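You operate a simulated robot arm through the tools that you are given. There is no shell and no other tool.

The job below is to be done with a simulated robot arm. You get a single attempt, and the scene is never put back.

TASK
Put the teal padlock on the deck in front of the hopper. Open the door marked spares, put the grey rolled strap with pink band on the shelf of the grey cabinet marked spares, then shut the spares. Close the drawer marked tote locks. Put the carton marked pipe bands on the top of the small steel stand. Close the drawer marked bands. Take the band clamp with teal grip on the top of the bench marked fittings and put it away on the shelf under the wooden bench. Take the jug with teal cap and green band and put it on the top of the small steel table. Shut the drawer marked rings. Take the green cap with blue band on the surface of the wooden cabinet top and put it away on the top of the bench marked checks. Put the jar with blue lid on the surface of the wooden cabinet top away on the top of the long steel bench. Take the cup with blue handle and green band and leave it in the teal tray with green band. Take the tin marked bolts and put it in the blue bin marked clear. Pull the drawer marked gloves open. The order is free. Set down upright: carton marked pipe bands, jug with teal cap and green band, jar with blue lid, cup with blue handle and green band.

Only the result counts: the job must be done as asked and must still hold three seconds after the hand-in. Knocking over, shifting, dropping, spilling or breaking anything else fails it. A push-on lid holds only when it is set on centred and level and pressed home; a screw cap is set on level and turned clockwise until tight.

THE ROBOT
A 6-joint arm with a two-finger parallel gripper on a trunk, on a base that drives. Base frame: it is fixed to the floor where the robot stands at the start and does not move with it; the origin is under the middle of the robot, x ahead of it, y to its left, z up. Lengths are in m, angles in rad, forces in N, time in s.
With the tool pointing down near the work surface it reaches from about 0.12 to 0.66 m from the robot's upright axis, wherever it stands. Its first joint turns from -2.897 to 2.897 rad. Places, roughly: band clamp with teal grip (8x11x4 cm) [0.3, 5.2, 0.8]; blue bin marked clear [-2.75, -3.25, 1]; carton marked pipe bands [-1.25, 3.5, 0.75]; cup with blue handle and green band [0.5, -1.75, 1]; deck in front of the hopper [-2.9, -0.5, 0.5]; door marked spares [0.4, 0, 0.4]; drawer marked bands [0.3, 5.1, 0.7]; drawer marked gloves [0.5, -0.5, 0.2]; drawer marked rings [0.2, 5.8, 0.7]; drawer marked tote locks [-5.8, 5.7, 0.6]; green cap with blue band (5x5x4 cm) [0.5, -0.3, 0.9]; grey rolled strap with pink band (9x10x4 cm) [0.6, 0.1, 0.9]; jar with blue lid (5x5x8 cm) [0.5, -0.7, 0.9]; jug with teal cap and green band [0.5, 5.25, 0.75]; shelf of the grey cabinet marked spares [0.6, 0, 0.4]; shelf under the wooden bench [0.4, 2.8, 0.3]; teal padlock (5x3x8 cm) [0.5, 0, 0.9]; teal tray with green band (33x18x4 cm) [-3.2, -3.3, 0.6]; tin marked bolts [-1.75, -3.25, 0.5]; top of the bench marked checks [0.5, 1.2, 0.8]; top of the long steel bench [0.5, -1.9, 0.9]; top of the small steel stand [-1.2, 2.1, 0.7]; top of the small steel table [-1.2, 3, 0.8]. Payload 4.1 kg.
Tool frame: the origin (TCP) lies between the finger pads and is the grasp point; the fingertips stand 0.023 m ahead of it; z points along the fingers, y is the line along which they close. The gripper opens to 0.094 m. The fingers are 0.038 m wide and 0.01 m thick; the gripper's body (0.054 by 0.096 m) begins 0.039 m behind the TCP.
Orientation is that of the tool frame in the base frame, as a unit quaternion [x, y, z, w]. With the fingers straight down and closing along the base's y, the tool's x points along the base's -x, its y along +y and its z along -z.

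THE INTERFACE
- The arm moves only by the tool arm_command. Its argument "steps" is text: rows parted by semicolons, each of 7 numbers parted by spaces: the gripper command, from -1 (fully open) to 1 (shut), values between in proportion, then the shift along the tool's x, y, z in m, then the turn, a rotation vector about the tool's x, y, z in rad. In form: fingers tx ty tz ax ay az; .... A call has 1 to 20 rows; each row is the pose to reach, as a shift and turn from the pose commanded when the call began, along the tool's axes at that moment. Each row takes 0.2 s and may step no farther than 0.05 m and 0.15 rad from the row before; otherwise, or with a gripper value out of range, the whole call is refused. A pose out of reach is approached as far as the arm can. The call stops where the force on the tool passes 40 N (or 10 N more than at its start, if that is more) or the arm is blocked; 0.2 s more then pass. Each finger travels about 0.045 m/s and halts on what it meets, pressing with about 27 N; the grip force reading is that of the motor and also rises with nothing between the fingers. The clock runs only during rows and for 0.2 s after the last one: add rows that repeat a pose to give the fingers time. The reply holds the time, the measured pose of the TCP, the force on the tool along the base axes, the opening and the grip force, in the units named above and with some noise, with the torque about the TCP (base axes, N m) and any sound that the robot's microphone picked up.
- Cameras (640 x 400 px; columns grow to the right, rows downward): "scene" is now at [-0.0071, 0.1377, 1.4861]; the picture's right is [-0.49, -0.87, 0.00], its down [-0.80, 0.45, -0.40] and it looks along [0.35, -0.20, -0.91] (base axes); focal length 214 px, centre (320, 200). "wrist" rides on the gripper at [0.086, 0.016, -0.074] in the tool frame; the picture's right is [-0.18, 0.98, 0.00], its down [-0.58, -0.11, -0.81] and it looks along [-0.79, -0.15, 0.59] (tool axes); focal length 243 px, centre (320, 200). There is no depth. A picture from a camera that has moved, and an enlarged one, comes with that camera's place and axes in the base frame and with its lens.
- capture(camera): a new picture of that camera. No time passes.
- lift_body(by): slides the trunk up (or, below 0, down) by that many m; the arm and the scene camera ride with it, the base frame stays. It gives what a move gives, with no picture.
- base_move(legs): drives the robot by 1 to 6 legs, each [ahead, turn to the left] in m and rad, along the robot's own axes; the way and the turn of a leg run together, so that a leg with both is an arc; at most 1.5 m and 3.142 rad a leg. The arm and the cameras ride along, it lands a little off, and it stops where it bumps. It gives what a move gives.
- aim_head(pan, tilt): turns the head with the scene camera to pan (to the left, within 2.705 rad either way) and tilt (down, from -0.506 to 1.204), counted from straight ahead of the robot. It gives what a move gives.
- inspect(camera, box): a new picture of the part [left, top, right, bottom] of that camera's present view, enlarged. No time passes.
- job_done(): hands the job in; it is judged then, once.

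Nothing tells you exact positions but the pictures and the camera data. Unless the task says otherwise, let go and move clear before handing in.

The tools are called after "Emit:" as name(argument=value, ...) on one line, values as JSON. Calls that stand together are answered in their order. arm_command: Moves the arm, as the interface text tells. Its arguments: {"type":"object","properties":{"steps":{"type":"string"}},"required":["steps"]} The other tools are called the same way: lift_body (by) slides the trunk up or down; base_move (legs) drives the base; aim_head (pan, tilt) turns the head that bears the scene camera; capture (camera) takes a picture; inspect (camera, box) takes an enlarged picture of a part of a camera's view; job_done () hands the job in.

At the start:

```text
time: 0.0
ee_pos: [0.3145, -0.2931, 1.1407]
tcp_rot: [0.0, 1.0, 0.0, 0.0]
wrist_force: [-0.1, 0.8, 0.0]
moment: [-0.01, 0.01, 0.02]
gripper_width: 0.0939
grip_force: 0.1
trunk travel left (down, up): [-0.475, 0.115]
robot x, y, heading: [0.0016, 0.0021, -0.003]
head pan, tilt: [-0.517, 1.155]
```

scene: 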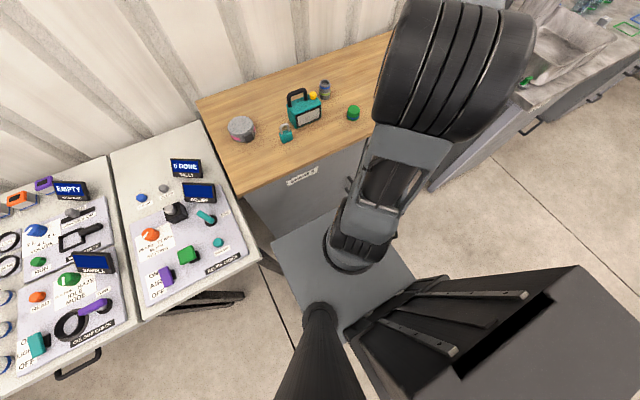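
wrist: 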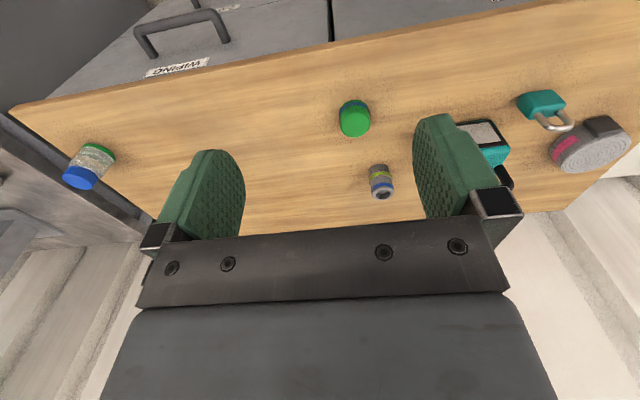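

I see the wooden cabinet top with strap, padlock, cap and jar in front of the robot. I'll look around with the head first to learn the layout.

Emit:
aim_head(pan=0, tilt=0.9)

Emit:
capture(camera="scene")

Emit:
aim_head(pan=0.9, tilt=0.4)

Emit:
capture(camera="scene")

Emit:
aim_head(pan=1.9, tilt=0.3)

Emit:
capture(camera="scene")

Emit:
aim_head(pan=2.7, tilt=0.3)

Emit:
capture(camera="scene")

Emit:
aim_head(pan=-2.4, tilt=0.3)

Emit:
capture(camera="scene")

Emit:
aim_head(pan=-1.3, tilt=0.5)

Emit:
capture(camera="scene")

```text
time: 0.9
ee_pos: [0.3153, -0.2932, 1.1405]
tcp_rot: [0.0, 1.0, -0.001, -0.001]
wrist_force: [-0.5, -0.2, -0.7]
moment: [0.01, 0.02, 0.02]
gripper_width: 0.0938
grip_force: 0.0
trunk travel left (down, up): [-0.475, 0.115]
robot x, y, heading: [0.0002, 0.0027, 0.003]
head pan, tilt: [0.0, 0.901]
```

```text
taken
camera scene: at [0.0168, 0.1668, 1.5033], right [0.0, -1.0, 0.0], down [-0.78, 0.0, -0.62], along [0.62, 0.0, -0.78], focal length 214 px, centre (320, 200)
```

scene: 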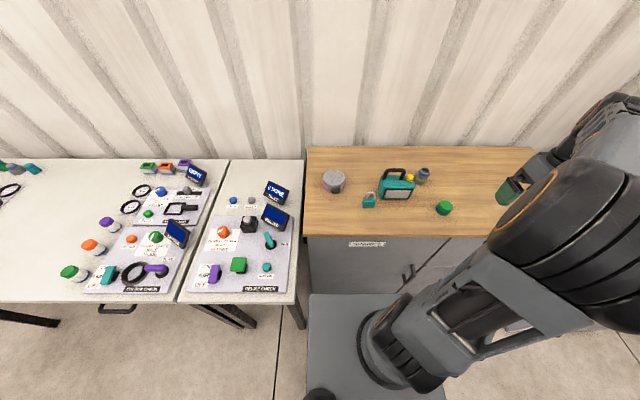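

```text
time: 2.1
ee_pos: [0.3151, -0.2944, 1.1407]
tcp_rot: [0.0, 1.0, -0.001, 0.0]
wrist_force: [0.5, 0.5, 0.5]
moment: [0.02, 0.0, -0.02]
gripper_width: 0.0938
grip_force: 0.1
trunk travel left (down, up): [-0.475, 0.115]
robot x, y, heading: [-0.0034, -0.0016, 0.002]
head pan, tilt: [0.901, 0.4]
```

```text
taken
camera scene: at [-0.001, 0.2394, 1.5463], right [0.78, -0.62, 0.0], down [-0.24, -0.31, -0.92], along [0.57, 0.72, -0.39], focal length 214 px, centre (320, 200)
```

scene: 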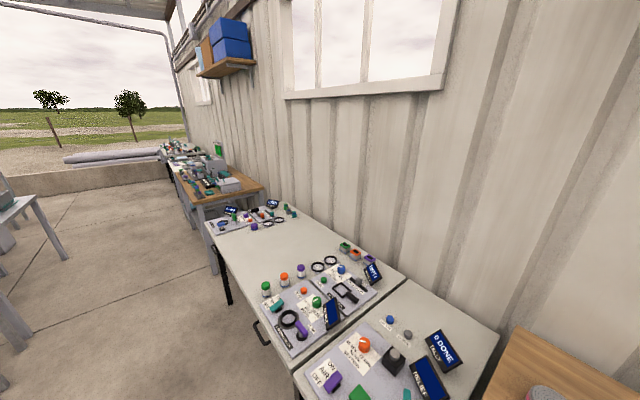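

```text
time: 3.4
ee_pos: [0.3143, -0.2914, 1.1391]
tcp_rot: [0.001, 1.0, 0.0, 0.0]
wrist_force: [-0.3, 0.1, -0.5]
moment: [0.04, 0.02, -0.01]
gripper_width: 0.0942
grip_force: 0.0
trunk travel left (down, up): [-0.475, 0.115]
robot x, y, heading: [0.0001, -0.0004, 0.001]
head pan, tilt: [1.901, 0.3]
```

```text
taken
camera scene: at [-0.0888, 0.2552, 1.5556], right [0.95, 0.32, 0.0], down [0.1, -0.28, -0.96], along [-0.31, 0.9, -0.3], focal length 214 px, centre (320, 200)
```

scene: 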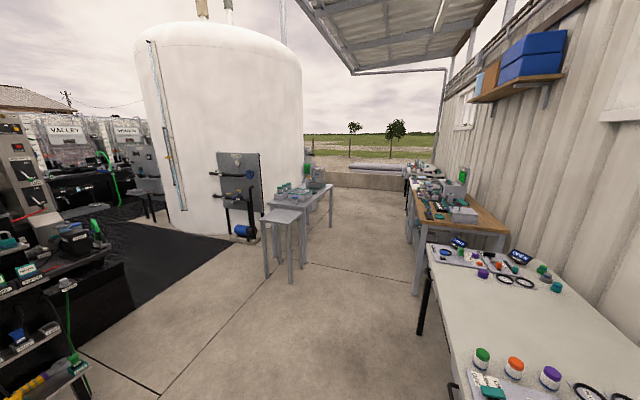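

```text
time: 4.5
ee_pos: [0.3143, -0.2927, 1.1391]
tcp_rot: [0.0, 1.0, -0.001, 0.0]
wrist_force: [-0.5, -0.4, 0.0]
moment: [0.0, 0.03, -0.02]
gripper_width: 0.094
grip_force: 0.2
trunk travel left (down, up): [-0.475, 0.115]
robot x, y, heading: [0.0031, -0.0006, 0.0]
head pan, tilt: [2.7, 0.3]
```

```text
taken
camera scene: at [-0.143, 0.2069, 1.5556], right [0.43, 0.9, 0.0], down [0.27, -0.13, -0.96], along [-0.86, 0.41, -0.3], focal length 214 px, centre (320, 200)
```

scene: 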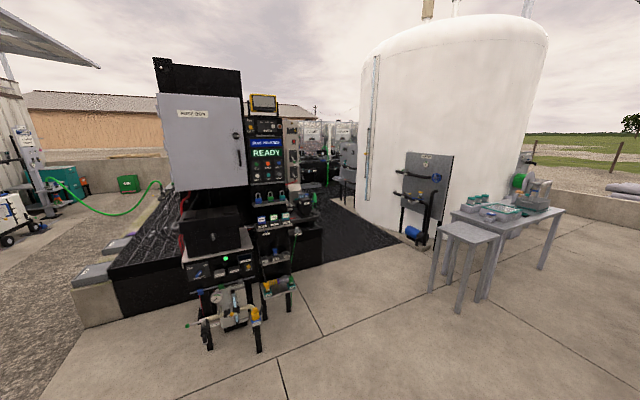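

```text
time: 8.5
ee_pos: [0.3144, -0.2936, 1.1393]
tcp_rot: [0.0, 1.0, 0.0, 0.001]
wrist_force: [0.7, 0.5, -0.3]
moment: [0.01, 0.02, 0.01]
gripper_width: 0.094
grip_force: 0.0
trunk travel left (down, up): [-0.475, 0.115]
robot x, y, heading: [0.0001, 0.0007, 0.002]
head pan, tilt: [-2.4, 0.3]
```

```text
taken
camera scene: at [-0.1275, 0.1038, 1.5556], right [-0.68, 0.74, 0.0], down [0.22, 0.2, -0.96], along [-0.7, -0.65, -0.3], focal length 214 px, centre (320, 200)
```

scene: 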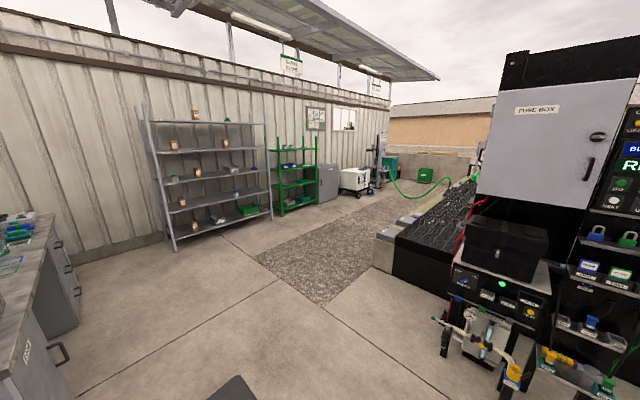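

```text
time: 9.9
ee_pos: [0.3142, -0.294, 1.1395]
tcp_rot: [0.0, 1.0, 0.0, 0.0]
wrist_force: [0.5, 0.3, -0.3]
moment: [0.01, -0.03, -0.02]
gripper_width: 0.0937
grip_force: 0.0
trunk travel left (down, up): [-0.475, 0.115]
robot x, y, heading: [-0.0011, -0.0006, 0.002]
head pan, tilt: [-1.3, 0.499]
```

```text
taken
camera scene: at [-0.0344, 0.0792, 1.5372], right [-0.96, -0.27, 0.0], down [-0.13, 0.46, -0.88], along [0.23, -0.85, -0.48], focal length 214 px, centre (320, 200)
```

scene: 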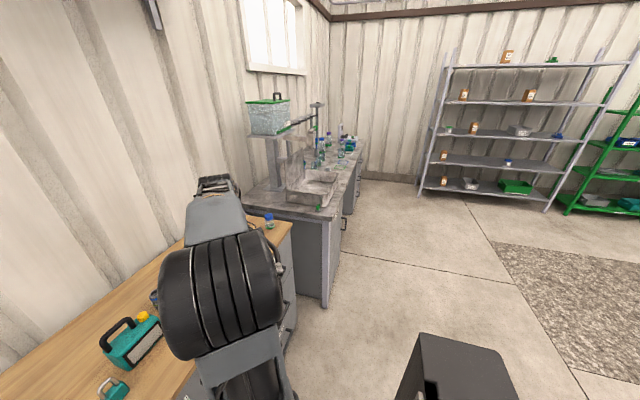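

The layout is clear overall: cabinets and benches on the x≈0.5 wall, shelving at y≈-3.3, the hopper and stand behind me. Next I look closely at the wooden cabinet top and its front.

Emit:
aim_head(pan=-0.3, tilt=0.8)

Emit:
inspect(camera="scene", box=[140, 120, 400, 282])

Emit:
aim_head(pan=0.1, tilt=1.2)

Emit:
capture(camera="scene")

Emit:
inspect(camera="wrist", box=[320, 60, 640, 260])

Emit:
inspect(camera="wrist", box=[0, 0, 320, 200])

```text
time: 11.1
ee_pos: [0.3146, -0.2927, 1.1387]
tcp_rot: [-0.001, 1.0, 0.0, 0.0]
wrist_force: [-0.2, -0.5, 1.2]
moment: [-0.01, -0.02, 0.02]
gripper_width: 0.094
grip_force: 0.1
trunk travel left (down, up): [-0.475, 0.115]
robot x, y, heading: [0.0022, -0.0015, -0.002]
head pan, tilt: [-0.3, 0.799]
```

```text
2.46 times, centred on (270, 201) of scene
camera zoom: at [0.0184, 0.143, 1.5113], right [-0.3, -0.96, 0.0], down [-0.68, 0.21, -0.7], along [0.67, -0.21, -0.72], focal length 528 px, centre (443, 198)
```

zoom: 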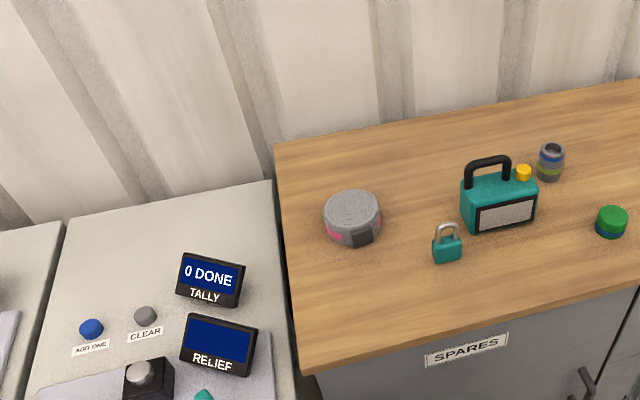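

```text
time: 12.0
ee_pos: [0.3142, -0.2932, 1.1397]
tcp_rot: [0.0, 1.0, -0.001, 0.0]
wrist_force: [-0.9, 0.3, -0.5]
moment: [-0.01, 0.02, 0.02]
gripper_width: 0.094
grip_force: 0.0
trunk travel left (down, up): [-0.475, 0.115]
robot x, y, heading: [-0.0003, -0.0018, -0.001]
head pan, tilt: [0.099, 1.201]
```

```text
taken
camera scene: at [-0.0029, 0.1724, 1.4836], right [0.1, -1.0, 0.0], down [-0.93, -0.09, -0.36], along [0.36, 0.04, -0.93], focal length 214 px, centre (320, 200)
```

scene: 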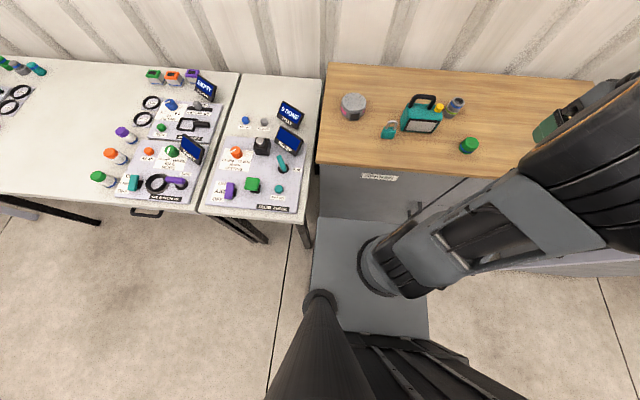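

```text
2.00 times, centred on (480, 160) of wrist
camera zoom: at [0.2285, -0.2776, 1.2141], right [0.18, 0.98, 0.0], down [0.58, -0.11, 0.81], along [0.79, -0.15, -0.59], focal length 485 px, centre (0, 280)
```

zoom: 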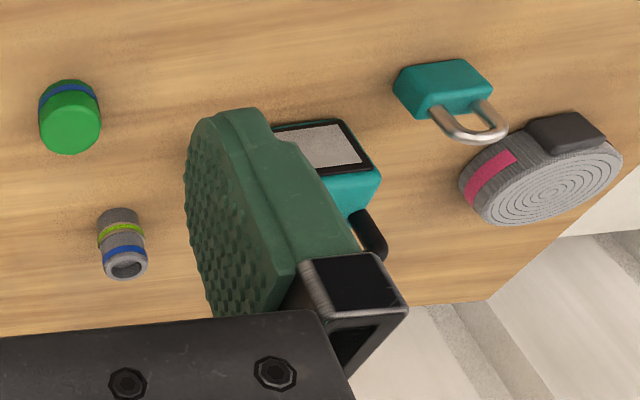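

```text
2.00 times, centred on (160, 100) of wrist
camera zoom: at [0.2285, -0.2776, 1.2141], right [0.18, 0.98, 0.0], down [0.58, -0.11, 0.81], along [0.79, -0.15, -0.59], focal length 485 px, centre (640, 400)
```

zoom: 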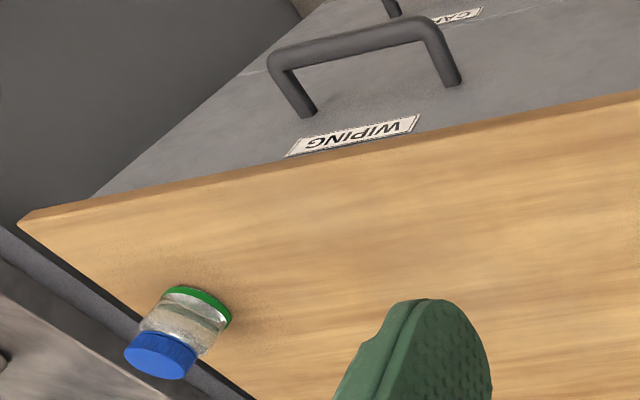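

The strap, padlock, case, cap and jar are on the top, the spares door is below on the left half with its handle near the middle. I'll back up to see the cabinet front.

Emit:
base_move(legs=[[-0.6, 0]])

Emit:
aim_head(pan=-0.15, tilt=0.75)

Emit:
capture(camera="scene")

```text
time: 15.4
ee_pos: [-0.2833, -0.2938, 1.1399]
tcp_rot: [-0.003, 1.0, 0.0, 0.0]
wrist_force: [-0.4, -0.9, 0.6]
moment: [-0.02, 0.02, -0.01]
gripper_width: 0.0936
grip_force: 0.0
trunk travel left (down, up): [-0.475, 0.115]
robot x, y, heading: [-0.6013, -0.0003, 0.008]
head pan, tilt: [0.099, 1.201]
```

```text
time: 16.3
ee_pos: [-0.284, -0.2931, 1.1384]
tcp_rot: [-0.004, 1.0, -0.001, 0.0]
wrist_force: [1.0, -0.8, -0.1]
moment: [0.03, 0.0, 0.01]
gripper_width: 0.0939
grip_force: 0.2
trunk travel left (down, up): [-0.475, 0.115]
robot x, y, heading: [-0.5959, -0.0032, 0.001]
head pan, tilt: [-0.15, 0.75]
```

```text
taken
camera scene: at [-0.578, 0.1525, 1.5152], right [-0.14, -0.99, 0.0], down [-0.68, 0.1, -0.73], along [0.72, -0.1, -0.68], focal length 214 px, centre (320, 200)
```

scene: 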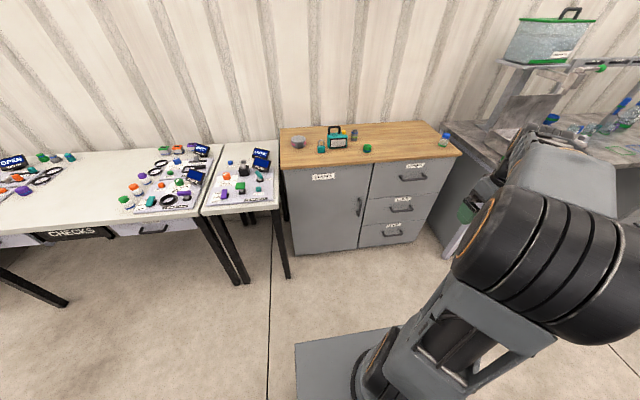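

Now I can see the cabinet front; I zoom in on door, handle and drawers.

Emit:
inspect(camera="scene", box=[270, 110, 478, 270])

Emit:
inspect(camera="scene", box=[270, 110, 374, 190])

Emit:
inspect(camera="scene", box=[340, 180, 444, 260])

```text
2.50 times, centred on (374, 190) of scene
camera zoom: at [-0.578, 0.1525, 1.5152], right [-0.14, -0.99, 0.0], down [-0.68, 0.1, -0.73], along [0.72, -0.1, -0.68], focal length 536 px, centre (185, 225)
```

zoom: 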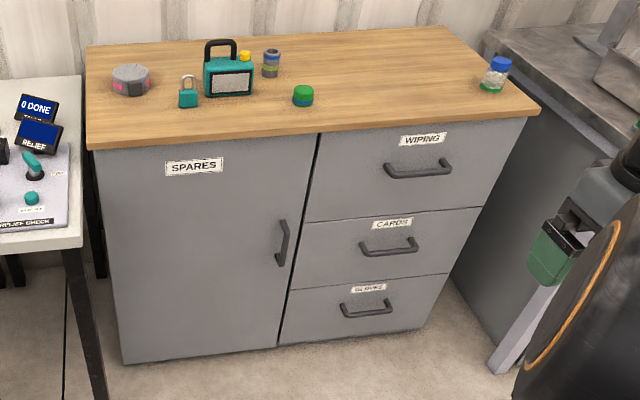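

```text
5.00 times, centred on (322, 150) of scene
camera zoom: at [-0.578, 0.1525, 1.5152], right [-0.14, -0.99, 0.0], down [-0.68, 0.1, -0.73], along [0.72, -0.1, -0.68], focal length 1072 px, centre (310, 450)
```

zoom: 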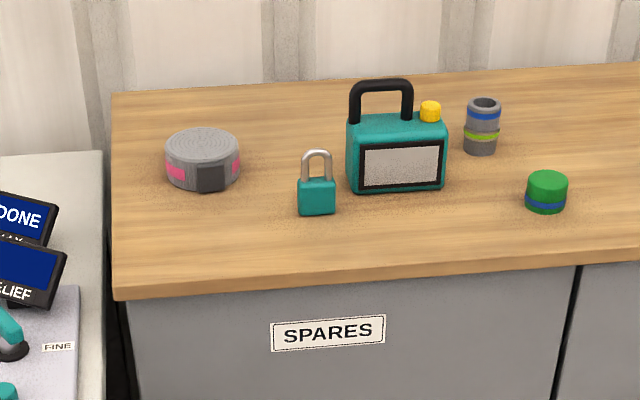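

```text
5.00 times, centred on (392, 220) of scene
camera zoom: at [-0.578, 0.1525, 1.5152], right [-0.14, -0.99, 0.0], down [-0.68, 0.1, -0.73], along [0.72, -0.1, -0.68], focal length 1072 px, centre (-40, 100)
```

zoom: 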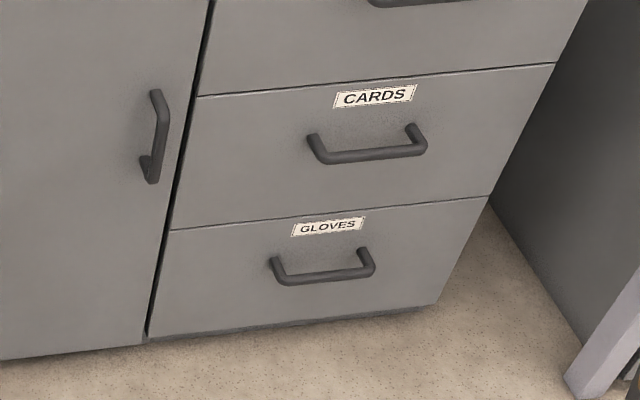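

The spares door is hinged on its left edge (y≈0.21) with the vertical handle near (0.36,-0.25,0.53). I'll shift the robot to a stance around (-0.35,-0.25), and pitch the tool to horizontal.

Emit:
base_move(legs=[[0, -0.785], [0.354, 0], [0, 0.785]])

Emit:
arm_command(steps="-1 0 0 0 0 -0.15 0; -1 0 0 0 0 -0.3 0; -1 0 0 0 0 -0.45 0; -1 0 0 0 0 -0.6 0; -1 0 0 0 0 -0.75 0; -1 0 0 0 0 -0.9 0; -1 0 0 0 0 -1.05 0; -1 0 0 0 0 -1.2 0; -1 0 0 0 0 -1.35 0; -1 0 0 0 0 -1.5 0; -1 0 0 0 0 -1.5708 0")

Emit:
aim_head(pan=-0.1, tilt=0.8)

Emit:
capture(camera="scene")

Emit:
capture(camera="wrist")

```text
time: 22.7
ee_pos: [-0.0264, -0.5368, 1.1403]
tcp_rot: [-0.007, 1.0, -0.001, -0.001]
wrist_force: [-0.6, -0.4, 0.4]
moment: [-0.02, 0.0, -0.01]
gripper_width: 0.094
grip_force: 0.1
trunk travel left (down, up): [-0.475, 0.115]
robot x, y, heading: [-0.3415, -0.2496, 0.016]
head pan, tilt: [-0.15, 0.75]
```

```text
time: 25.1
ee_pos: [-0.0262, -0.5372, 1.1389]
tcp_rot: [-0.005, 0.706, 0.004, 0.708]
wrist_force: [-0.2, -0.2, -0.2]
moment: [0.03, 0.0, -0.01]
gripper_width: 0.0939
grip_force: 0.1
trunk travel left (down, up): [-0.475, 0.115]
robot x, y, heading: [-0.3487, -0.2486, 0.018]
head pan, tilt: [-0.15, 0.75]
```

```text
time: 25.7
ee_pos: [-0.0256, -0.5368, 1.1395]
tcp_rot: [-0.005, 0.707, 0.005, 0.707]
wrist_force: [0.6, 0.2, 0.4]
moment: [0.03, 0.0, 0.0]
gripper_width: 0.0941
grip_force: 0.0
trunk travel left (down, up): [-0.475, 0.115]
robot x, y, heading: [-0.3442, -0.2469, 0.016]
head pan, tilt: [-0.099, 0.799]
```

```text
taken
camera scene: at [-0.327, -0.0898, 1.5113], right [-0.08, -1.0, 0.0], down [-0.71, 0.06, -0.7], along [0.69, -0.06, -0.72], focal length 214 px, centre (320, 200)
```

scene: 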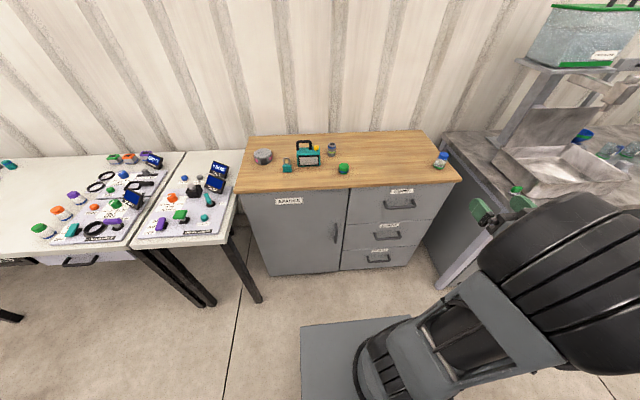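

```text
taken
camera wrist: at [-0.1006, -0.5228, 1.0529], right [-0.02, 0.98, 0.18], down [-0.8, -0.12, 0.58], along [0.59, -0.14, 0.79], focal length 243 px, centre (320, 200)
```

wrist: 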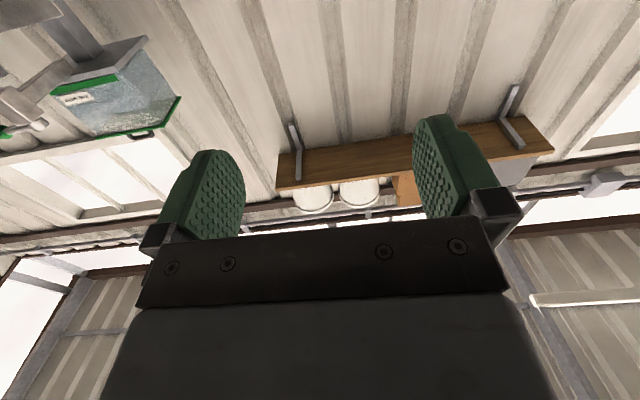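

With the tool horizontal the wrist camera hangs below; I'd rather have it on top for the door work, so I roll the wrist half a turn and lower the trunk.

Emit:
arm_command(steps="-1 0 0 0 0 0 0.15; -1 0 0 0 0 0 0.3; -1 0 0 0 0 0 0.45; -1 0 0 0 0 0 0.6; -1 0 0 0 0 0 0.75; -1 0 0 0 0 0 0.9; -1 0 0 0 0 0 1.05; -1 0 0 0 0 0 1.2; -1 0 0 0 0 0 1.35; -1 0 0 0 0 0 1.5; -1 0 0 0 0 0 1.65; -1 0 0 0 0 0 1.8; -1 0 0 0 0 0 1.95; -1 0 0 0 0 0 2.1; -1 0 0 0 0 0 2.25; -1 0 0 0 0 0 2.4; -1 0 0 0 0 0 2.55; -1 0 0 0 0 0 2.7; -1 0 0 0 0 0 2.85; -1 0 0 0 0 0 3.0")

Emit:
lift_body(by=-0.35)

Emit:
capture(camera="scene")

Emit:
capture(camera="wrist")

```text
time: 29.9
ee_pos: [-0.0281, -0.5375, 1.1394]
tcp_rot: [0.705, 0.056, 0.706, 0.044]
wrist_force: [-0.7, 0.0, -0.6]
moment: [0.0, 0.02, 0.01]
gripper_width: 0.0941
grip_force: 0.1
trunk travel left (down, up): [-0.475, 0.115]
robot x, y, heading: [-0.3462, -0.2457, 0.02]
head pan, tilt: [-0.099, 0.799]
```

```text
time: 33.4
ee_pos: [-0.0264, -0.5375, 0.7894]
tcp_rot: [0.705, 0.055, 0.706, 0.044]
wrist_force: [0.8, -0.2, 0.2]
moment: [0.0, 0.01, 0.0]
gripper_width: 0.0938
grip_force: 0.0
trunk travel left (down, up): [-0.125, 0.465]
robot x, y, heading: [-0.3514, -0.2515, 0.015]
head pan, tilt: [-0.099, 0.799]
```

```text
taken
camera scene: at [-0.327, -0.0898, 1.1613], right [-0.08, -1.0, 0.0], down [-0.71, 0.06, -0.7], along [0.69, -0.06, -0.72], focal length 214 px, centre (320, 200)
```

scene: 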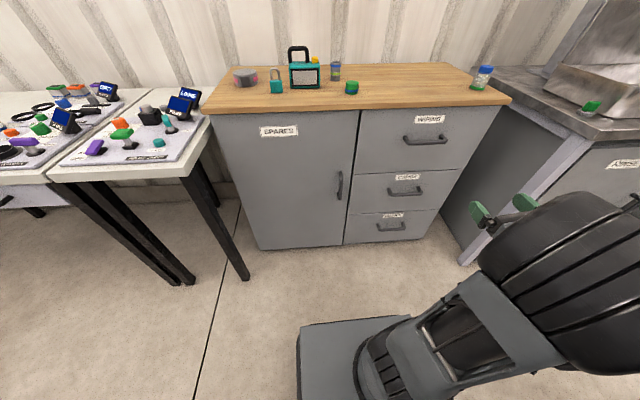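

```text
taken
camera wrist: at [-0.1009, -0.5428, 0.8774], right [0.02, -1.0, -0.04], down [-0.81, 0.01, -0.59], along [0.59, 0.04, -0.81], focal length 243 px, centre (320, 200)
```

wrist: 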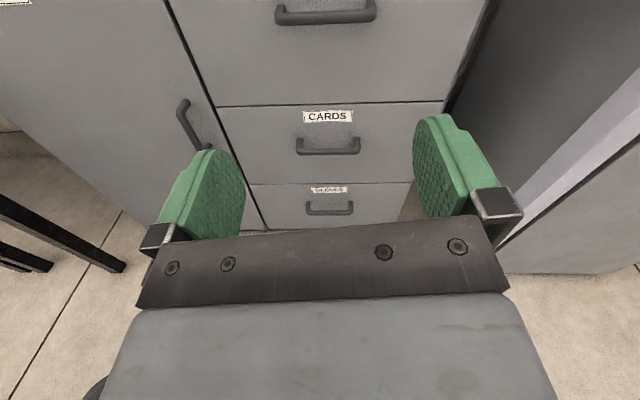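

The view is good with the camera on top. I complete the roll and bring the gripper in front of the spares door handle.

Emit:
arm_command(steps="-1 0 0 0 0 0 0.1416")

Emit:
arm_command(steps="-1 -0.026 -0.03 0.024 0 0 0; -1 -0.052 -0.06 0.048 0 0 0; -1 -0.078 -0.09 0.072 0 0 0; -1 -0.104 -0.12 0.096 0 0 0; -1 -0.13 -0.15 0.12 0 0 0; -1 -0.156 -0.18 0.144 0 0 0; -1 -0.182 -0.21 0.168 0 0 0; -1 -0.208 -0.24 0.192 0 0 0; -1 -0.234 -0.27 0.216 0 0 0; -1 -0.26 -0.30 0.24 0 0 0")

Emit:
capture(camera="wrist")

Emit:
capture(camera="scene")

```text
time: 33.8
ee_pos: [-0.0272, -0.5366, 0.7887]
tcp_rot: [0.707, 0.005, 0.707, -0.006]
wrist_force: [0.4, -0.2, -0.6]
moment: [0.01, -0.03, 0.02]
gripper_width: 0.094
grip_force: 0.0
trunk travel left (down, up): [-0.125, 0.465]
robot x, y, heading: [-0.343, -0.2494, 0.015]
head pan, tilt: [-0.099, 0.799]
```

```text
time: 36.0
ee_pos: [0.1976, -0.3082, 0.5296]
tcp_rot: [0.707, 0.02, 0.707, -0.02]
wrist_force: [-0.3, -0.3, 0.1]
moment: [0.0, 0.02, 0.02]
gripper_width: 0.094
grip_force: 0.0
out of reach, approached as far as the arm can: row 3, 4, 5, 8, 9, 10
trunk travel left (down, up): [-0.125, 0.465]
robot x, y, heading: [-0.3498, -0.2468, 0.012]
head pan, tilt: [-0.099, 0.799]
```

```text
taken
camera wrist: at [0.1248, -0.33, 0.6159], right [0.05, -0.98, -0.18], down [-0.81, 0.06, -0.58], along [0.58, 0.18, -0.79], focal length 243 px, centre (320, 200)
```

wrist: 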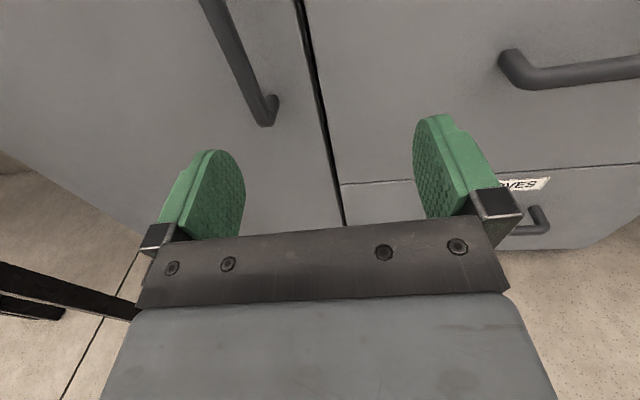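

```text
taken
camera scene: at [-0.3272, -0.0898, 1.1613], right [-0.08, -1.0, 0.0], down [-0.71, 0.06, -0.7], along [0.69, -0.06, -0.72], focal length 214 px, centre (320, 200)
```

scene: 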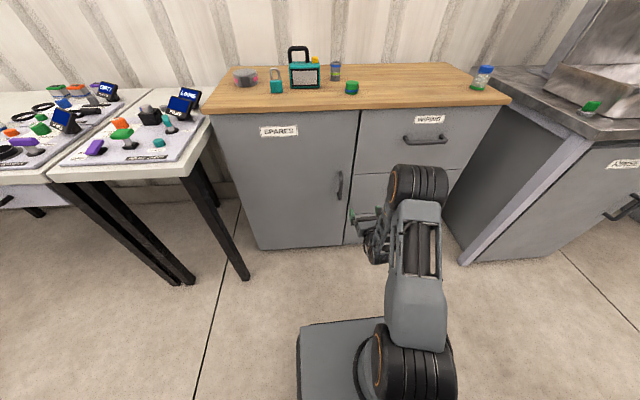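

The arm ran into some joint limit with the roll turned this way. I test whether easing the roll frees the sideways reach.

Emit:
arm_command(steps="-1 0 0 0 0 0 -0.15; -1 0 0 0 0 0 -0.3; -1 0 -0.03 0 0 0 -0.3; -1 0 -0.06 0 0 0 -0.3; -1 0 -0.06 0 0 0 -0.3")

Emit:
capture(camera="scene")

```text
time: 37.1
ee_pos: [0.1835, -0.3214, 0.5303]
tcp_rot: [0.698, 0.114, 0.7, 0.099]
wrist_force: [0.6, 0.0, -0.8]
moment: [0.03, 0.0, 0.03]
gripper_width: 0.0939
grip_force: 0.0
out of reach, approached as far as the arm can: row 1, 2, 3, 4, 5
trunk travel left (down, up): [-0.125, 0.465]
robot x, y, heading: [-0.3436, -0.2528, 0.015]
head pan, tilt: [-0.099, 0.799]
```

```text
taken
camera scene: at [-0.327, -0.0898, 1.1613], right [-0.08, -1.0, 0.0], down [-0.71, 0.06, -0.7], along [0.69, -0.06, -0.72], focal length 214 px, centre (320, 200)
```

scene: 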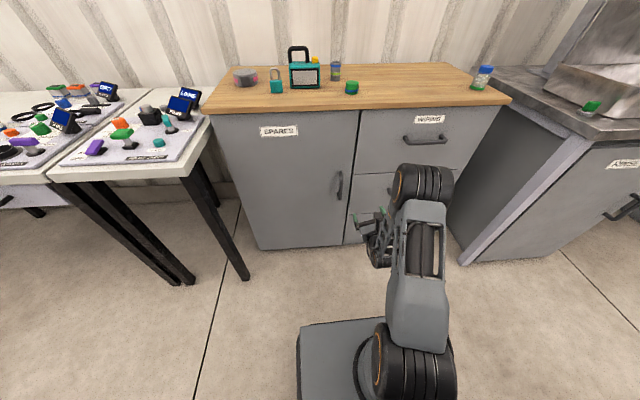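

Not the roll. I look closely at the arm's shape to understand the limit.

Emit:
inspect(camera="scene", box=[290, 150, 510, 400])

```text
1.60 times, centred on (400, 275) of scene
camera zoom: at [-0.327, -0.0898, 1.1613], right [-0.08, -1.0, 0.0], down [-0.71, 0.06, -0.7], along [0.69, -0.06, -0.72], focal length 343 px, centre (192, 80)
```

zoom: 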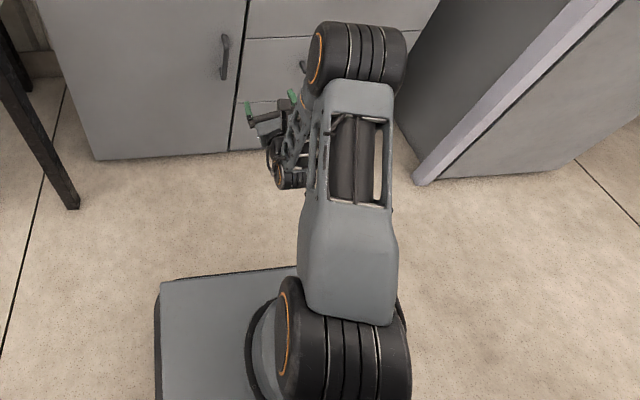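

The arm is UR-like, with a high elbow and the forearm dropping steeply. I'll lower the trunk further so the tool works higher relative to the shoulder and retest.

Emit:
lift_body(by=-0.12)

Emit:
arm_command(steps="-1 0.04 0 0 0 0 0; -1 0.08 0 0 0 0 0; -1 0.12 0 0 0 0 0.1; -1 0.12 0 0 0 0 0.2; -1 0.12 0 0 0 0 0.3; -1 0.12 0 0 0 0 0.3")

Emit:
arm_command(steps="-1 0 -0.03 0 0 0 0; -1 0 -0.06 0 0 0 0; -1 0 -0.08 0 0 0 0; -1 0 -0.08 0 0 0 0")

```text
time: 38.6
ee_pos: [0.1835, -0.3212, 0.4109]
tcp_rot: [0.698, 0.113, 0.7, 0.098]
wrist_force: [-0.2, -0.7, -0.4]
moment: [-0.02, 0.0, 0.01]
gripper_width: 0.0941
grip_force: 0.0
trunk travel left (down, up): [-0.005, 0.585]
robot x, y, heading: [-0.3437, -0.2494, 0.014]
head pan, tilt: [-0.099, 0.799]
```

```text
time: 40.0
ee_pos: [0.1803, -0.3107, 0.5292]
tcp_rot: [0.707, 0.012, 0.707, -0.013]
wrist_force: [-1.0, -0.1, -0.1]
moment: [0.01, -0.02, -0.03]
gripper_width: 0.0942
grip_force: 0.1
out of reach, approached as far as the arm can: row 1, 2, 3, 4, 5, 6
trunk travel left (down, up): [-0.005, 0.585]
robot x, y, heading: [-0.3488, -0.2496, 0.013]
head pan, tilt: [-0.099, 0.799]
```

```text
time: 41.0
ee_pos: [0.1708, -0.3107, 0.5303]
tcp_rot: [0.708, 0.012, 0.706, -0.012]
wrist_force: [-0.3, 0.5, -0.2]
moment: [0.03, 0.0, 0.03]
gripper_width: 0.0939
grip_force: 0.0
out of reach, approached as far as the arm can: row 1, 2, 3, 4
trunk travel left (down, up): [-0.005, 0.585]
robot x, y, heading: [-0.3471, -0.2511, 0.009]
head pan, tilt: [-0.099, 0.799]
```

I've learned that the tool can't point to the right of the arm's plane, so targets should lie to the right of the robot's centreline. I'll reposition the robot to about (-0.40,-0.05), so the handle lies forward-right.

Emit:
base_move(legs=[[0, -1.32], [-0.21, 0], [0, 1.31]])

Emit:
capture(camera="wrist")

Emit:
capture(camera="scene")

```text
time: 49.2
ee_pos: [0.1167, -0.1156, 0.5298]
tcp_rot: [0.708, 0.006, 0.707, -0.005]
wrist_force: [-0.2, -0.5, 0.2]
moment: [0.03, 0.0, -0.01]
gripper_width: 0.0939
grip_force: 0.1
trunk travel left (down, up): [-0.005, 0.585]
robot x, y, heading: [-0.3983, -0.044, -0.003]
head pan, tilt: [-0.099, 0.799]
```

```text
taken
camera wrist: at [0.043, -0.1331, 0.6167], right [0.02, -0.98, -0.18], down [-0.81, 0.1, -0.58], along [0.59, 0.16, -0.79], focal length 243 px, centre (320, 200)
```

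wrist: 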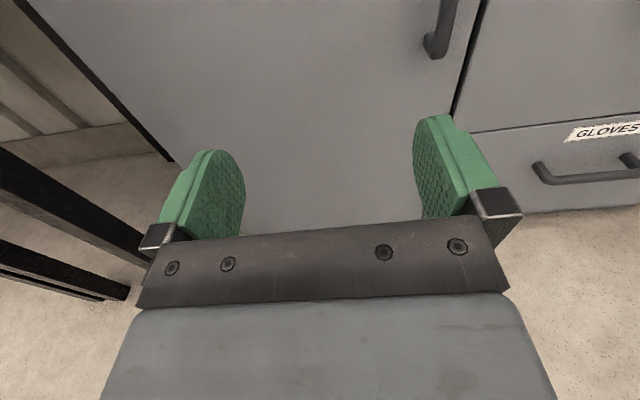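

```text
taken
camera scene: at [-0.377, 0.1138, 1.0412], right [-0.1, -0.99, 0.0], down [-0.71, 0.07, -0.7], along [0.69, -0.07, -0.72], focal length 214 px, centre (320, 200)
```

scene: 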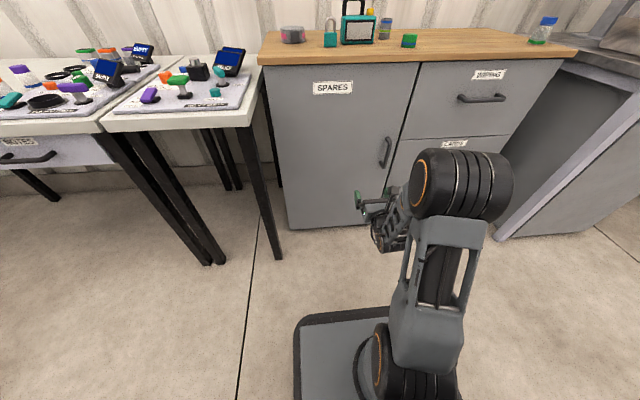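

The handle is now forward-right at about (0.36,-0.24), z 0.47–0.60. I approach it.

Emit:
arm_command(steps="-1 0 0.025 0.034 0 0 0; -1 0 0.05 0.068 0 0 0; -1 0 0.075 0.102 0 0 0; -1 0 0.1 0.136 0 0 0; -1 0 0.125 0.17 0 0 0; -1 0 0.125 0.17 0 0 0")

Emit:
capture(camera="wrist")

Emit:
capture(camera="scene")

```text
time: 50.6
ee_pos: [0.2855, -0.236, 0.5298]
tcp_rot: [0.708, 0.005, 0.706, -0.005]
wrist_force: [-0.5, 0.2, 0.2]
moment: [-0.01, 0.0, 0.01]
gripper_width: 0.0941
grip_force: 0.1
trunk travel left (down, up): [-0.005, 0.585]
robot x, y, heading: [-0.3978, -0.0449, -0.005]
head pan, tilt: [-0.099, 0.799]
```

```text
taken
camera wrist: at [0.2114, -0.2545, 0.6165], right [0.02, -0.98, -0.18], down [-0.81, 0.1, -0.58], along [0.59, 0.16, -0.79], focal length 243 px, centre (320, 200)
```

wrist: 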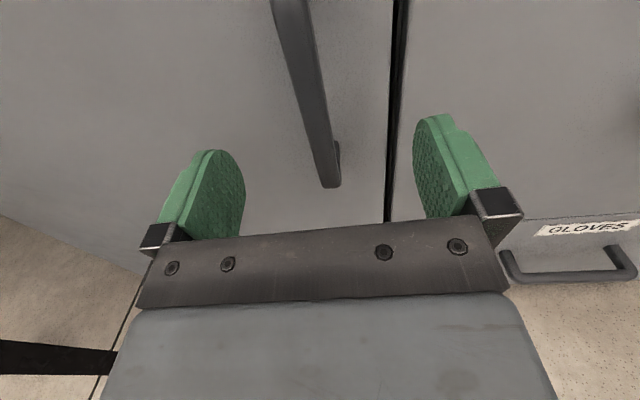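

```text
taken
camera scene: at [-0.377, 0.1137, 1.0413], right [-0.1, -0.99, 0.0], down [-0.71, 0.07, -0.7], along [0.69, -0.07, -0.72], focal length 214 px, centre (320, 200)
```

scene: 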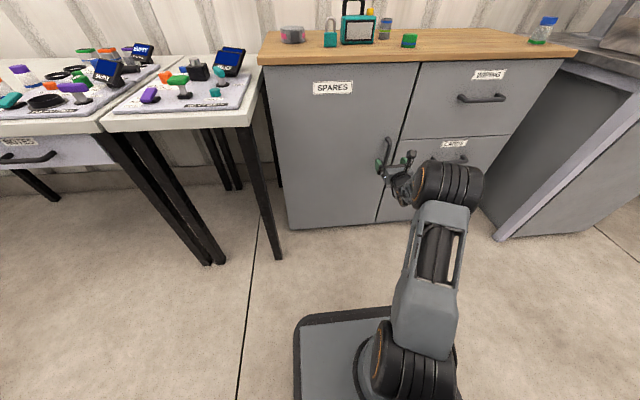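

The bar is centred between the fingers. I advance ~5.5 cm and close.

Emit:
arm_command(steps="-1 0 0 0.028 0 0 0; -1 0 0 0.055 0 0 0; 0 0 0 0.055 0 0 0; 1 0 0 0.055 0 0 0; 1 0 0 0.055 0 0 0; 1 0 0 0.055 0 0 0; 1 0 0 0.055 0 0 0; 1 0 0 0.055 0 0 0; 1 0 0 0.055 0 0 0")

Emit:
capture(camera="wrist")

```text
time: 52.6
ee_pos: [0.3408, -0.2334, 0.53]
tcp_rot: [0.708, 0.008, 0.706, -0.006]
wrist_force: [-2.3, 15.0, -0.6]
moment: [0.42, 0.12, -0.13]
gripper_width: 0.0135
grip_force: 45.2
trunk travel left (down, up): [-0.005, 0.585]
robot x, y, heading: [-0.4011, -0.0464, 0.002]
head pan, tilt: [-0.099, 0.799]
```

```text
taken
camera wrist: at [0.2683, -0.2522, 0.6157], right [0.02, -0.98, -0.18], down [-0.81, 0.09, -0.58], along [0.59, 0.16, -0.79], focal length 243 px, centre (320, 200)
```

wrist: 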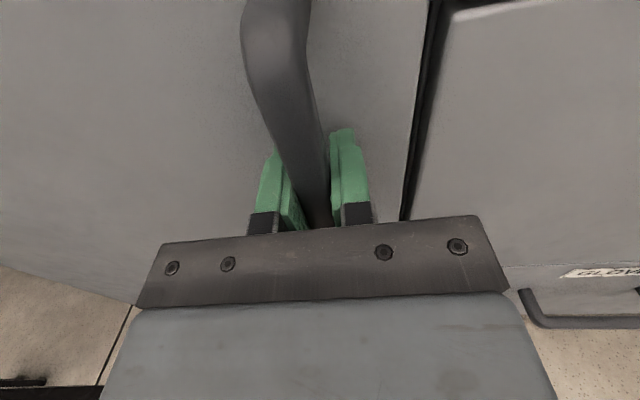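

Gripped (13.5 mm bar). I pull the door open along its arc.

Emit:
arm_command(steps="1 0 -0.001 -0.010 0 0 0; 1 0 -0.0036 -0.0218 0 0 0; 1 0 -0.0082 -0.0436 0 0 0; 1 0 -0.014 -0.065 0 0 0; 1 0 -0.0207 -0.0862 0 0 0; 1 0 -0.0286 -0.107 0 0 0; 1 0 -0.0374 -0.1273 0 0 0; 1 0 -0.0474 -0.147 0 0 0; 1 0 -0.0581 -0.1666 0 0 0; 1 0 -0.07 -0.1855 0 0 0; 1 0 -0.0826 -0.2036 0 0 0; 1 0 -0.0966 -0.221 0 0 0; 1 0 -0.1107 -0.238 0 0 0; 1 0 -0.1107 -0.238 0 0 0")

Emit:
capture(camera="wrist")

Emit:
capture(camera="scene")

```text
time: 55.4
ee_pos: [0.1045, -0.1343, 0.5295]
tcp_rot: [0.71, 0.002, 0.704, -0.003]
wrist_force: [-5.6, -6.4, -4.2]
moment: [-0.12, -0.83, 0.12]
gripper_width: 0.0141
grip_force: 45.0
trunk travel left (down, up): [-0.005, 0.585]
robot x, y, heading: [-0.4015, -0.0431, -0.01]
head pan, tilt: [-0.099, 0.799]
stopped in row 14: the force on the tool passed its limit at 42 N (the readings are from after the stop); the commanded pose is now the measured one
```

```text
taken
camera wrist: at [0.0317, -0.1514, 0.6163], right [0.01, -0.98, -0.19], down [-0.81, 0.1, -0.57], along [0.58, 0.15, -0.8], focal length 243 px, centre (320, 200)
```

wrist: 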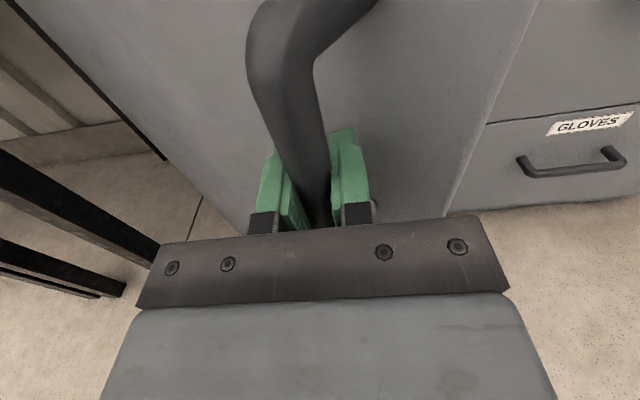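

```text
taken
camera scene: at [-0.3765, 0.1135, 1.0414], right [-0.11, -0.99, 0.0], down [-0.71, 0.08, -0.7], along [0.69, -0.07, -0.72], focal length 214 px, centre (320, 200)
```

scene: 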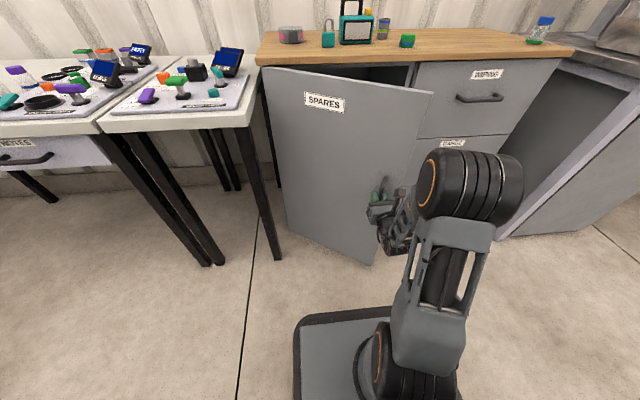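

The door is ~35° open. I release, back off, and go round its free edge to push it from inside.

Emit:
arm_command(steps="-0.3 0 0 0 0 0 0; -0.3 0 0 0 0 0 0; -0.3 0 0 0 0 0 0; -0.3 0 0 -0.03 0 0 0; -0.3 0 0 -0.06 0 0 0; -0.3 0 0 -0.09 0 0 0; -0.3 0 0.02 -0.12 0 0 0; 0.5 0 0.06 -0.12 0 0 0; 1 0 0.1 -0.12 0 0 0; 1 0 0.14 -0.12 0 0 0; 1 0 0.18 -0.12 0 0 0; 1 0 0.2 -0.12 0 0 0")

Emit:
capture(camera="scene")

```text
time: 58.0
ee_pos: [-0.013, -0.335, 0.5314]
tcp_rot: [0.71, 0.003, 0.704, -0.004]
wrist_force: [-0.2, 0.3, 0.1]
moment: [0.01, 0.0, 0.0]
gripper_width: 0.0001
grip_force: 27.0
out of reach, approached as far as the arm can: row 5, 6, 7, 8, 9
trunk travel left (down, up): [-0.005, 0.585]
robot x, y, heading: [-0.4008, -0.0425, -0.003]
head pan, tilt: [-0.099, 0.799]
```

```text
taken
camera scene: at [-0.3765, 0.1138, 1.0413], right [-0.11, -0.99, 0.0], down [-0.71, 0.08, -0.7], along [0.69, -0.07, -0.72], focal length 214 px, centre (320, 200)
```

scene: 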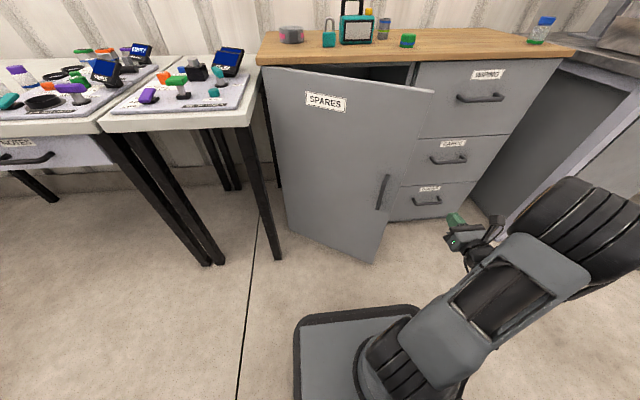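

Now forward past the door's edge, then yaw left.

Emit:
arm_command(steps="1 0 0 0.045 0 0 0; 1 0 0 0.09 0 0 0; 1 0 0 0.135 0 0 0; 1 0 0 0.18 0 0 0; 1 0 0 0.225 0 0 0; 1 0 0 0.25 0.15 0 0; 1 0 0 0.25 0.3 0 0; 1 0 0 0.25 0.45 0 0; 1 0 0 0.25 0.6 0 0")

Emit:
capture(camera="scene")

Emit:
capture(camera="wrist")

```text
time: 60.0
ee_pos: [0.2373, -0.3323, 0.5293]
tcp_rot: [0.678, 0.211, 0.671, -0.214]
wrist_force: [-0.4, 0.2, 1.8]
moment: [0.03, 0.03, 0.0]
gripper_width: 0.0003
grip_force: 26.9
trunk travel left (down, up): [-0.005, 0.585]
robot x, y, heading: [-0.3996, -0.0441, -0.009]
head pan, tilt: [-0.099, 0.799]
```

```text
taken
camera scene: at [-0.3765, 0.1138, 1.0413], right [-0.11, -0.99, 0.0], down [-0.71, 0.08, -0.7], along [0.69, -0.07, -0.72], focal length 214 px, centre (320, 200)
```

scene: 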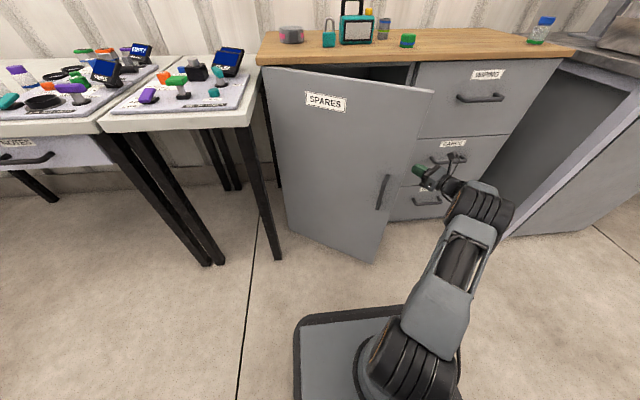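

```text
taken
camera wrist: at [0.1865, -0.3892, 0.6153], right [0.56, -0.81, -0.19], down [-0.73, -0.37, -0.58], along [0.39, 0.46, -0.8], focal length 243 px, centre (320, 200)
```

wrist: 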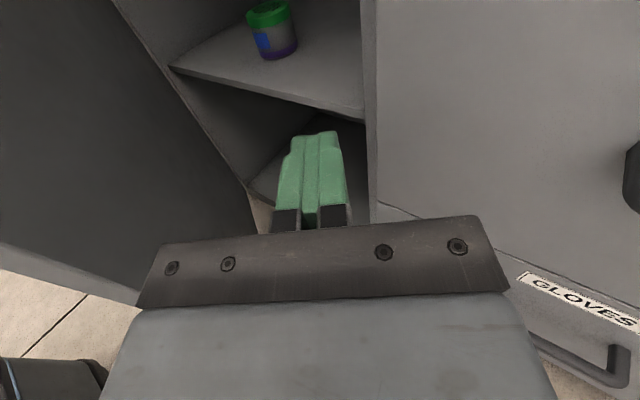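

I see the shelf inside with another cup on it. I sweep the closed fingers left to push the door wide open.

Emit:
arm_command(steps="1 0 -0.036 0.01 0 0 0; 1 0 -0.072 0.02 0 0 0; 1 0 -0.108 0.03 0 0 0; 1 0 -0.144 0.04 0 0 0; 1 0 -0.18 0.05 0 0 0; 1 0 -0.216 0.06 0 0 0; 1 0 -0.252 0.07 0 0 0; 1 0 -0.2875 0.0793 0 0 0; 1 0 -0.326 0.0816 0 0 0; 1 0 -0.365 0.084 0 0 0; 1 0 -0.4039 0.0863 0 0 0; 1 0 -0.435 0.1 0 0 0; 1 0 -0.466 0.113 0 0 0; 1 0 -0.4977 0.1263 0 0 0")

Emit:
capture(camera="scene")

Emit:
capture(camera="wrist")

```text
time: 63.0
ee_pos: [0.0555, 0.1469, 0.5301]
tcp_rot: [0.677, 0.212, 0.672, -0.214]
wrist_force: [0.3, 0.5, 0.5]
moment: [-0.01, -0.01, -0.03]
gripper_width: 0.0003
grip_force: 27.2
trunk travel left (down, up): [-0.005, 0.585]
robot x, y, heading: [-0.395, -0.0449, -0.008]
head pan, tilt: [-0.099, 0.799]
```

```text
taken
camera scene: at [-0.3765, 0.1138, 1.0413], right [-0.11, -0.99, 0.0], down [-0.71, 0.08, -0.7], along [0.69, -0.07, -0.72], focal length 214 px, centre (320, 200)
```

scene: 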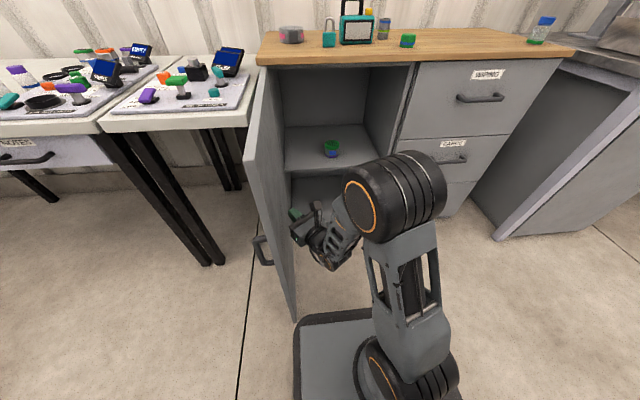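

```text
taken
camera wrist: at [0.0061, 0.0894, 0.6169], right [0.57, -0.8, -0.19], down [-0.73, -0.38, -0.58], along [0.39, 0.46, -0.8], focal length 243 px, centre (320, 200)
```

wrist: 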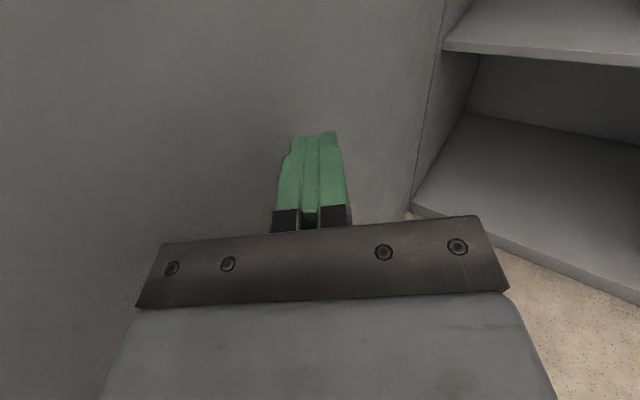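

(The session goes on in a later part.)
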